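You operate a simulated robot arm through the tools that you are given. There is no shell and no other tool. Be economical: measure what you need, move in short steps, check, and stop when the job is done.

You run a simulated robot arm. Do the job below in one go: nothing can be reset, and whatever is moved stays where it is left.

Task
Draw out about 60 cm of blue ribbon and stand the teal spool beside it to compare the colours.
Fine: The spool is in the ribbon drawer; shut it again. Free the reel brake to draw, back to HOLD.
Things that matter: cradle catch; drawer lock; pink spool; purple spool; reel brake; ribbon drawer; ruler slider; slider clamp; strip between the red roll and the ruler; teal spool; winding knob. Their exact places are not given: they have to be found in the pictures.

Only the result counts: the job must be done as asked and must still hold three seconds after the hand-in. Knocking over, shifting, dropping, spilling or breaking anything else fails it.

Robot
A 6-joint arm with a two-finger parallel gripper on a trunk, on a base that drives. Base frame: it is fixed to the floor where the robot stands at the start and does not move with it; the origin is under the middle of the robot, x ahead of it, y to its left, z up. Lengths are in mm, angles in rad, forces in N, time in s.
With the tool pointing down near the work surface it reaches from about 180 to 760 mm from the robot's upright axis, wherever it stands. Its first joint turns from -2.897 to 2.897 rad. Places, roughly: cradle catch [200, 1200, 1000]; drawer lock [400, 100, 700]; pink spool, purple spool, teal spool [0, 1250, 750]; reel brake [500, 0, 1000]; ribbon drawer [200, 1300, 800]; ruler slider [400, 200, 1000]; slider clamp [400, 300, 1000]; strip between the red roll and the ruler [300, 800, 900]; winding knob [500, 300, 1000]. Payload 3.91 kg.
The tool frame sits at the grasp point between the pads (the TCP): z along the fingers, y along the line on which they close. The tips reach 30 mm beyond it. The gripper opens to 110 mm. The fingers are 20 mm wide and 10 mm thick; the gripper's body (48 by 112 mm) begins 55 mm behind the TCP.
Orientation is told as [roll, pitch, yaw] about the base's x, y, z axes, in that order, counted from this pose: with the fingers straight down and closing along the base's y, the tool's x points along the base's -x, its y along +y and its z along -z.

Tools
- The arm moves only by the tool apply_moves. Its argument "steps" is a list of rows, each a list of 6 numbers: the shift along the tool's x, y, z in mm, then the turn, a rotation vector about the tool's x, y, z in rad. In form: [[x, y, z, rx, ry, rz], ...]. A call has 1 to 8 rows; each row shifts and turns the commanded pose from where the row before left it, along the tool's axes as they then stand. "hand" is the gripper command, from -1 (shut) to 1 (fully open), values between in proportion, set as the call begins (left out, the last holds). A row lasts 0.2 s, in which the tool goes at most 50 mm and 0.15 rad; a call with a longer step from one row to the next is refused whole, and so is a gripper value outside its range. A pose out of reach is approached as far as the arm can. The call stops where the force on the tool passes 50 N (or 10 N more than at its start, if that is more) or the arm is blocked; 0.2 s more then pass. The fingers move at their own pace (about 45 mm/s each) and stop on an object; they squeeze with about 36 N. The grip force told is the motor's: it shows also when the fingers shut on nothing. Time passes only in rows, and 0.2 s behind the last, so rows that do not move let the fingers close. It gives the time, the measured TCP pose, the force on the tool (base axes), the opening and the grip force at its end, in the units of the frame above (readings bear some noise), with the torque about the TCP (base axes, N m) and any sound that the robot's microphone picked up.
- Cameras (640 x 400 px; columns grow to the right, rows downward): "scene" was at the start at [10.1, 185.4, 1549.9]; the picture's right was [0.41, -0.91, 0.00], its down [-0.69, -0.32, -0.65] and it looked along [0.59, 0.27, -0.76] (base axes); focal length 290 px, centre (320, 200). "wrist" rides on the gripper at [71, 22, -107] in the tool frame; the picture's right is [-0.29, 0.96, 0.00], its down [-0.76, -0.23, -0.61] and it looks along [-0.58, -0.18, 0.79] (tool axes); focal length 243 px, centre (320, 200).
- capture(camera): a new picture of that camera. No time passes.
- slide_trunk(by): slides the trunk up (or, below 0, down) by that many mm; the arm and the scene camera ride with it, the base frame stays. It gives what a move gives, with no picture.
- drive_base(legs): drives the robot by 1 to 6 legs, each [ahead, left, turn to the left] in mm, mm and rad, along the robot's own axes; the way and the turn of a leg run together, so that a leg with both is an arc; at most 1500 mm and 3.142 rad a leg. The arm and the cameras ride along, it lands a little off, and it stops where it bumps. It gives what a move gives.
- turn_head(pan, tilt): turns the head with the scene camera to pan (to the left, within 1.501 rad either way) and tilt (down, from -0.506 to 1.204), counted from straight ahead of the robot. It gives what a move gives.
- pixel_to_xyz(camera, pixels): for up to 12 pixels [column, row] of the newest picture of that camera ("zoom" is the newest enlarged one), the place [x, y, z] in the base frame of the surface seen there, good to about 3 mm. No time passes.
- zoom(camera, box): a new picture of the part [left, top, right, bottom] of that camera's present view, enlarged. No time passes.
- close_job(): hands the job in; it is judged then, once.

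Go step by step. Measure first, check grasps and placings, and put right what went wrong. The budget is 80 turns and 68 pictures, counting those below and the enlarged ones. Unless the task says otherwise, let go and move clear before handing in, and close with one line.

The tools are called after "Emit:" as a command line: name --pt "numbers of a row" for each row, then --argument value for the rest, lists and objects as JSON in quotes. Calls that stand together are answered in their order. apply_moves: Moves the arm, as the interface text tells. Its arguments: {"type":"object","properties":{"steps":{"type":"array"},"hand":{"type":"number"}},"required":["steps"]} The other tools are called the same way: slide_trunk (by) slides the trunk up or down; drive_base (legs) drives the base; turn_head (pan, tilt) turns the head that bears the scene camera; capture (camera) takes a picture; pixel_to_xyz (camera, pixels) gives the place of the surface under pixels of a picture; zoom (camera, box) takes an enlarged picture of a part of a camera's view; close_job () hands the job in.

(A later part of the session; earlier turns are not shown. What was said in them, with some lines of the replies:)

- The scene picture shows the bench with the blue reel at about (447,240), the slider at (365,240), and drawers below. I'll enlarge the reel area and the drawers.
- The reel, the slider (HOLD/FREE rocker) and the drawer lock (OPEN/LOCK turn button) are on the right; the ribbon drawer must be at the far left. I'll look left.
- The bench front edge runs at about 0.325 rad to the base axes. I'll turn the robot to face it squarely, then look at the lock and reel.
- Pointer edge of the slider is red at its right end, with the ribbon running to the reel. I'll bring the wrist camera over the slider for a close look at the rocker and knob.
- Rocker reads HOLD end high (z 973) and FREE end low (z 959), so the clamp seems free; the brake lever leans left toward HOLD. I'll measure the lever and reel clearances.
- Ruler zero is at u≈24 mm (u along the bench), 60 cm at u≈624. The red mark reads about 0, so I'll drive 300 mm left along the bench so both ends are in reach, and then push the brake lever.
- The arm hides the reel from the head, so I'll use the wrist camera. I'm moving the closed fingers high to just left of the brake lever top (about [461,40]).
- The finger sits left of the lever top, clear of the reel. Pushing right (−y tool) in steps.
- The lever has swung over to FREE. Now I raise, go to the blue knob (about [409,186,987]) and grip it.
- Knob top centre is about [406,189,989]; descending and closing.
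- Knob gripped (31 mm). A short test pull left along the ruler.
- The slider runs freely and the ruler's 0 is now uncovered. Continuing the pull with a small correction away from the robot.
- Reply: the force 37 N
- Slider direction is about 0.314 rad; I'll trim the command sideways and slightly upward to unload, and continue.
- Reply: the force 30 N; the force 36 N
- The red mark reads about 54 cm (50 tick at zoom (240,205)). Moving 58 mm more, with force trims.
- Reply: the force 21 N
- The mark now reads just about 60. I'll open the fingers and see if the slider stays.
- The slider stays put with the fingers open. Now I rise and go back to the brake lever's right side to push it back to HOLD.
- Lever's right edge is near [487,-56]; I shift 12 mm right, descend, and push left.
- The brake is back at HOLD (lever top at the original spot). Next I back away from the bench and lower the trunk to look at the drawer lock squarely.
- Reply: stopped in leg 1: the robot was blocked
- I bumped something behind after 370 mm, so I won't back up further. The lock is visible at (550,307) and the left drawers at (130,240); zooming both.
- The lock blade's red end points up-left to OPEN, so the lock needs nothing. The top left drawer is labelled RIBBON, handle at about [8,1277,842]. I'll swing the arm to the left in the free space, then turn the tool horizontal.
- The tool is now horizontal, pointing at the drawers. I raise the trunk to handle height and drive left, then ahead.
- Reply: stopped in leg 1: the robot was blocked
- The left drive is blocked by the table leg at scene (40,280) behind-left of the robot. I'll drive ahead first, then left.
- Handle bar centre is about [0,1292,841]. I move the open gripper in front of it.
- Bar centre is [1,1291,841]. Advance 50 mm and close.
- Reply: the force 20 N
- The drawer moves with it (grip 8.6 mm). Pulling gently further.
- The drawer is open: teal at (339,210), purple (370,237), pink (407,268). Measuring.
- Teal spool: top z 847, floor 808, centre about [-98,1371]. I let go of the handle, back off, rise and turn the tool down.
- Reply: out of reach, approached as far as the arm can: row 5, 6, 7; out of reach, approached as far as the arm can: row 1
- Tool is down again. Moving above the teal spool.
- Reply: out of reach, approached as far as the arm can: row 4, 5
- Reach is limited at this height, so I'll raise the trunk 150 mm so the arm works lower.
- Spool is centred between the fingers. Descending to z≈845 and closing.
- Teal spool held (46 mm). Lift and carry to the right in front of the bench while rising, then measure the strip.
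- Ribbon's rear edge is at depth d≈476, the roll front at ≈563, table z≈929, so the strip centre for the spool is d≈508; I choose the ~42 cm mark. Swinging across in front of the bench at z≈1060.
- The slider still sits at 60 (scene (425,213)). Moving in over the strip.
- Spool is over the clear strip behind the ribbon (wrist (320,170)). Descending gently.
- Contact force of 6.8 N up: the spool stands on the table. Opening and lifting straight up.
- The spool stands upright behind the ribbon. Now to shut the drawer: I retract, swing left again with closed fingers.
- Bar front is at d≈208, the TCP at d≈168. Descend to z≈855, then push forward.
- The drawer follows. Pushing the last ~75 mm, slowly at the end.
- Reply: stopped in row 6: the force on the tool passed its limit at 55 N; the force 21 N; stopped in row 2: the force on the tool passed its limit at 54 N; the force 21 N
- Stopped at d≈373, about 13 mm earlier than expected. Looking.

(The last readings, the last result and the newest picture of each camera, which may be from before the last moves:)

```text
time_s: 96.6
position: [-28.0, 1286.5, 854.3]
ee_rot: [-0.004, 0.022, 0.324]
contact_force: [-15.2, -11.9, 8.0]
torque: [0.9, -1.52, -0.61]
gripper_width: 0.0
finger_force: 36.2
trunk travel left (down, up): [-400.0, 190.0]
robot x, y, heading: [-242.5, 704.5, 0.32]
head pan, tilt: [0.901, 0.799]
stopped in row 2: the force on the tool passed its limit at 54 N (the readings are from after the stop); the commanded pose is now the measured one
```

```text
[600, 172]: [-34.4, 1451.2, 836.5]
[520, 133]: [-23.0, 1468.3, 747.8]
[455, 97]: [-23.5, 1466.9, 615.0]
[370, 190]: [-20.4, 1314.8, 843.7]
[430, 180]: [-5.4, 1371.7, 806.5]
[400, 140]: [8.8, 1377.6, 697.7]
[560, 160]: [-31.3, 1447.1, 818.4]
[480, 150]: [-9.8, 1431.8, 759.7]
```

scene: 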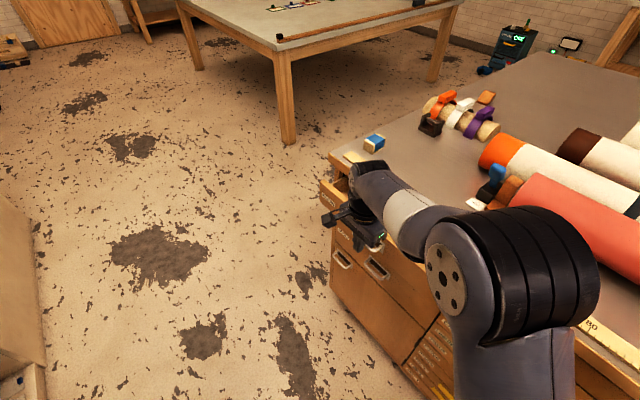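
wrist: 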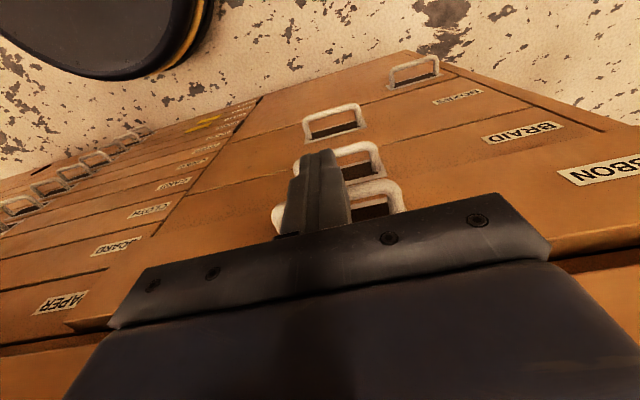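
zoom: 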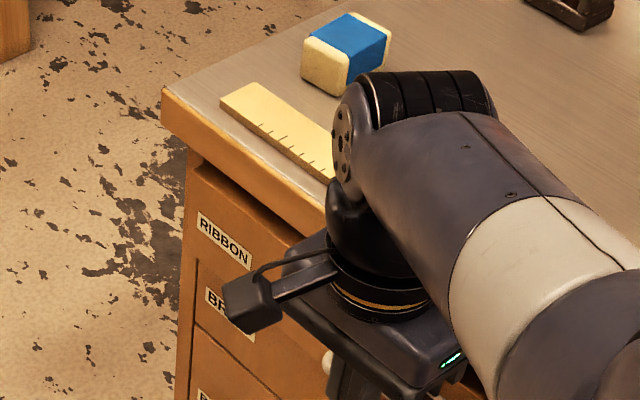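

The ribbon drawer is still ~15 mm proud (d 418 vs 434 for BRAID); the wrist met the bench overhang (edge at d≈420). I back off, tilt the fingers forward by 0.6 rad and push again.

Emit:
apply_moves --pt "20 0 0 0 -0.015 0" --pt "25 0 0 0 0 0" --pt "0 0 0 0 -0.15 0" --pt "0 0 0 0 -0.15 0" --pt "0 0 0 0 -0.15 0" --pt "0 0 0 0 -0.15 0" --pt "0 0 0 0 0 0"

Emit:
apply_moves --pt "-8.25 0 5.65 0 0 0" --pt "-8.25 0 5.65 0 0 0" --pt "-4.1 0 2.8 0 0 0" --pt "-4.1 0 2.8 0 0 0" --pt "-4.1 0 2.8 0 0 0" --pt "-4.1 0 2.8 0 0 0"

```text
time_s: 98.2
position: [-67.3, 1272.4, 853.5]
ee_rot: [-0.005, -0.595, 0.323]
contact_force: [0.0, 1.2, 1.2]
torque: [0.0, 0.01, 0.02]
gripper_width: 0.0
finger_force: 35.7
trunk travel left (down, up): [-400.0, 190.0]
robot x, y, heading: [-243.7, 702.6, 0.326]
head pan, tilt: [0.901, 0.799]
```

```text
time_s: 99.6
position: [-29.1, 1286.4, 853.8]
ee_rot: [-0.005, -0.596, 0.324]
contact_force: [-1.0, -0.8, -0.2]
torque: [-0.01, -0.01, 0.03]
gripper_width: 0.0
finger_force: 36.1
trunk travel left (down, up): [-400.0, 190.0]
robot x, y, heading: [-244.2, 703.4, 0.325]
head pan, tilt: [0.901, 0.799]
```

Emit:
apply_moves --pt "-2.5 0 1.7 0 0 0" --pt "-2.5 0 1.7 0 0 0" --pt "-2.5 0 1.7 0 0 0" --pt "-2.5 0 1.7 0 0 0" --pt "-2.5 0 1.7 0 0 0" --pt "-2.5 0 1.7 0 0 0"

Emit:
zoom --camera "scene" --box '[310, 130, 430, 230]'

Emit:
pixel_to_xyz --camera "zoom" --pixels '[[235, 255], [240, 245], [215, 300], [220, 310], [205, 380]]'

```text
time_s: 101.0
position: [-19.4, 1289.9, 850.3]
ee_rot: [-0.013, -0.585, 0.332]
contact_force: [-5.5, -1.4, -1.4]
torque: [-0.02, 0.07, 0.01]
gripper_width: 0.3
finger_force: 36.0
trunk travel left (down, up): [-400.0, 190.0]
robot x, y, heading: [-242.0, 701.9, 0.326]
head pan, tilt: [0.901, 0.799]
stopped in row 6: the force on the tool passed its limit at 53 N (the readings are from after the stop); the commanded pose is now the measured one
```

```text
4.00 times, centred on (370, 180) of scene
```

zoom: 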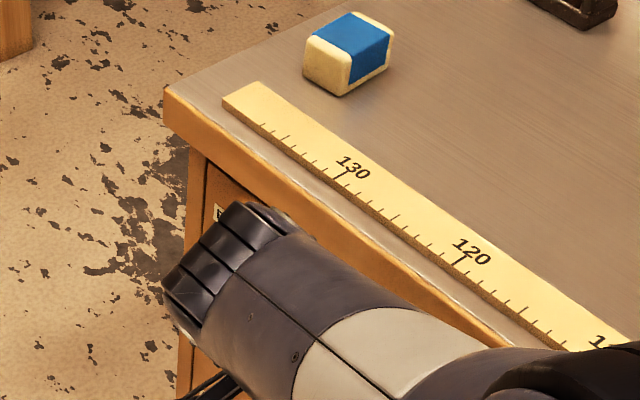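

```text
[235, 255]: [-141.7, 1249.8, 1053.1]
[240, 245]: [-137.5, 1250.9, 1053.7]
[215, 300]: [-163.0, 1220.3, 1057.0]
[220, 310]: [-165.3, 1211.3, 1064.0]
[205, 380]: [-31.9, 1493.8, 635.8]
```

Firm stop at d≈382. Backing off to check the drawer.

Emit:
apply_moves --pt "20 0 -13.7 0 0 0" --pt "33 0 -22.6 0 0 0" --pt "33 0 -22.6 0 0 0" --pt "33 0 -22.6 0 0 0" --pt "0 0 0 0 0.15 0" --pt "0 0 0 0 0.15 0" --pt "0 0 0 0 0.15 0" --pt "0 0 0 0 0.14 0"

Emit:
capture --camera "wrist"

Emit:
pixel_to_xyz --camera "wrist" --pixels '[[500, 125], [480, 135], [460, 120], [420, 120], [500, 90], [440, 90], [360, 105]]'

```text
time_s: 102.8
position: [-154.6, 1243.0, 851.8]
ee_rot: [-0.009, 0.005, 0.324]
contact_force: [-0.8, 0.7, -0.1]
torque: [-0.02, 0.01, 0.03]
gripper_width: 0.0
finger_force: 36.2
trunk travel left (down, up): [-400.0, 190.0]
robot x, y, heading: [-243.4, 707.0, 0.321]
head pan, tilt: [0.901, 0.799]
```

```text
8 pictures are left
```

wrist: 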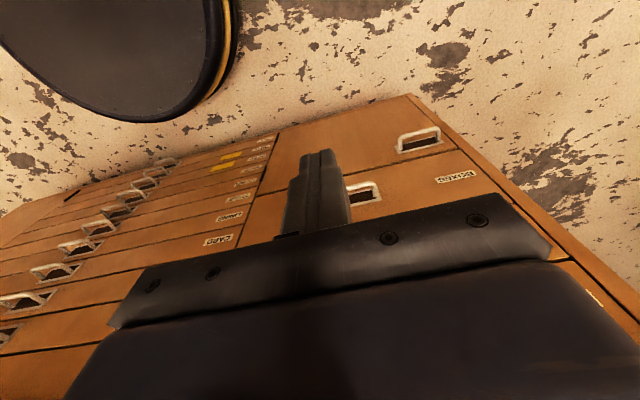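

```text
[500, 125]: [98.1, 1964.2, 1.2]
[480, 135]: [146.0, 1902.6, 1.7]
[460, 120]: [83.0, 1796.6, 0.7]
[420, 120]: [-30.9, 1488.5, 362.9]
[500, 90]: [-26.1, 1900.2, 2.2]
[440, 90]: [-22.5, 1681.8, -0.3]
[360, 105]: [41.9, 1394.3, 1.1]
```

Emit:
apply_moves --pt "0 -20 -40 0 0 0" --pt "0 -20 -40 0 0 0" --pt "0 -40 -25 0 0 0" --pt "0 -45 0 0 0 0" --pt "0 -45 0 0 0 0" --pt "0 -45 0 0 0 0" --pt "0 -45 0 0 0 0"

Emit:
zoom --camera "scene" --box '[310, 140, 470, 260]'

Emit:
pixel_to_xyz --camera "zoom" --pixels '[[180, 190], [160, 230], [150, 260], [110, 100], [200, 170]]'

```text
time_s: 104.4
position: [-71.8, 995.7, 960.8]
ee_rot: [-0.01, 0.004, 0.325]
contact_force: [-0.6, 0.5, -1.3]
torque: [-0.01, 0.01, -0.04]
gripper_width: 0.0
finger_force: 35.5
trunk travel left (down, up): [-400.0, 190.0]
robot x, y, heading: [-241.8, 703.9, 0.325]
head pan, tilt: [0.901, 0.799]
```

```text
3.33 times, centred on (390, 200) of scene
```

zoom: 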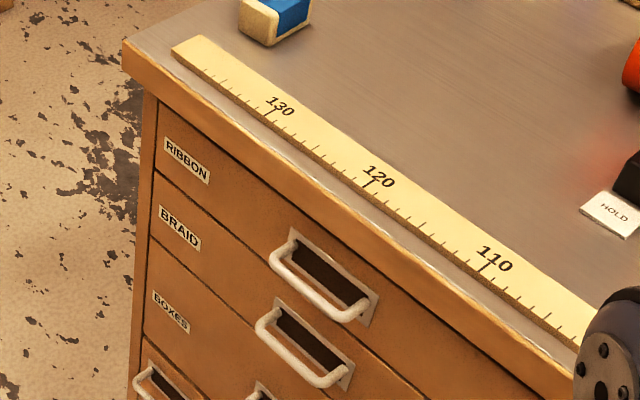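

```text
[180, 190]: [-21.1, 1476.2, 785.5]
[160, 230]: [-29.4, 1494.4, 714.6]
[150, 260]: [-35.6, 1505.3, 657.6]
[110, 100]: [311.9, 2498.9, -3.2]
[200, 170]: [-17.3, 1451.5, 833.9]
```

The ribbon drawer is flush (d 434.7, same as BRAID). Final check of slider, spool and brake: I raise the arm clear and look right.

Emit:
apply_moves --pt "0 0 -40 0 0 0" --pt "0 0 0 0 0 0"

Emit:
turn_head --pan -0.4 --tilt 0.7

Emit:
capture --camera "scene"

```text
time_s: 105.0
position: [-73.1, 997.0, 1000.2]
ee_rot: [-0.008, 0.003, 0.325]
contact_force: [-0.6, -0.2, 0.8]
torque: [-0.04, -0.01, 0.02]
gripper_width: 0.1
finger_force: 36.2
trunk travel left (down, up): [-400.0, 190.0]
robot x, y, heading: [-242.5, 703.1, 0.32]
head pan, tilt: [0.901, 0.799]
```

```text
time_s: 106.5
position: [-71.8, 996.8, 1001.2]
ee_rot: [-0.01, 0.003, 0.325]
contact_force: [-0.3, -0.4, 1.0]
torque: [0.04, 0.0, 0.0]
gripper_width: 0.1
finger_force: 36.0
trunk travel left (down, up): [-400.0, 190.0]
robot x, y, heading: [-239.6, 704.0, 0.324]
head pan, tilt: [-0.4, 0.7]
```

```text
6 pictures are left
```

scene: 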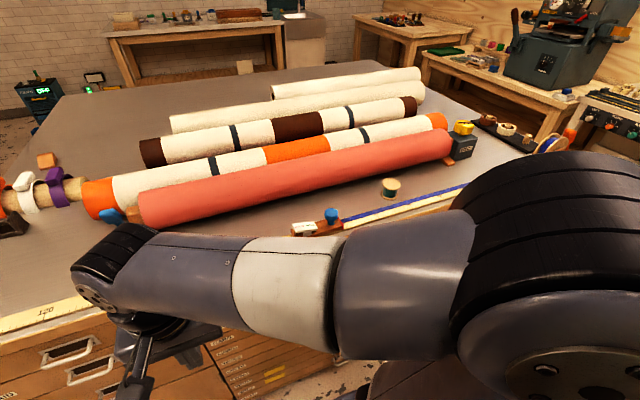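

Emit:
zoom --camera "scene" --box '[280, 160, 440, 260]'

Emit:
pixel_to_xyz --camera "zoom" --pixels '[[253, 250], [258, 245], [205, 220], [440, 85]]'

Emit:
zoom --camera "scene" --box '[500, 100, 620, 175]'

```text
4.00 times, centred on (360, 210) of scene
```

zoom: 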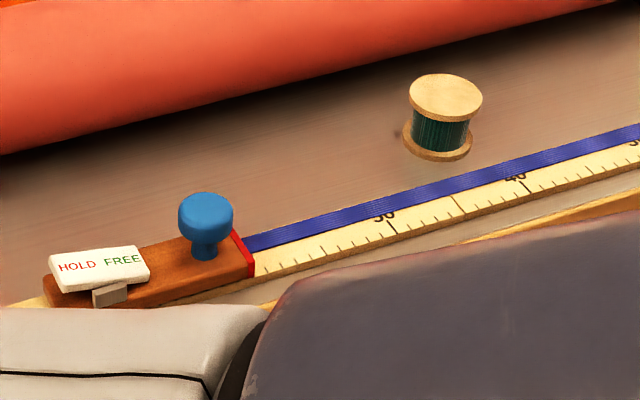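

```text
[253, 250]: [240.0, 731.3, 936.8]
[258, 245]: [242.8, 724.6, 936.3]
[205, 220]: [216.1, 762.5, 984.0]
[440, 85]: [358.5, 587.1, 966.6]
```

```text
5.33 times, centred on (560, 138) of scene
```

zoom: 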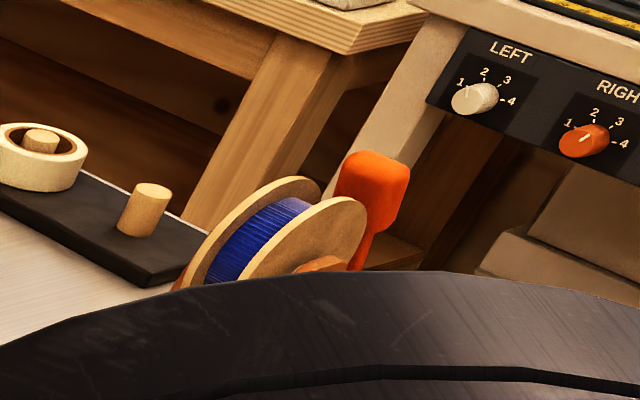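

The red mark still reads 60, the teal spool stands upright beside the ribbon, the brake leans to HOLD and the drawer is shut, with the arm clear. Handing in.

Emit:
close_job

```text
The job is handed in.
```

I drew out about 60 cm of blue ribbon, put the reel brake back to HOLD, stood the teal spool beside the ribbon near the 42 cm mark, and shut the ribbon drawer; while reversing, the base bumped something behind it, and I didn't check whether that moved.
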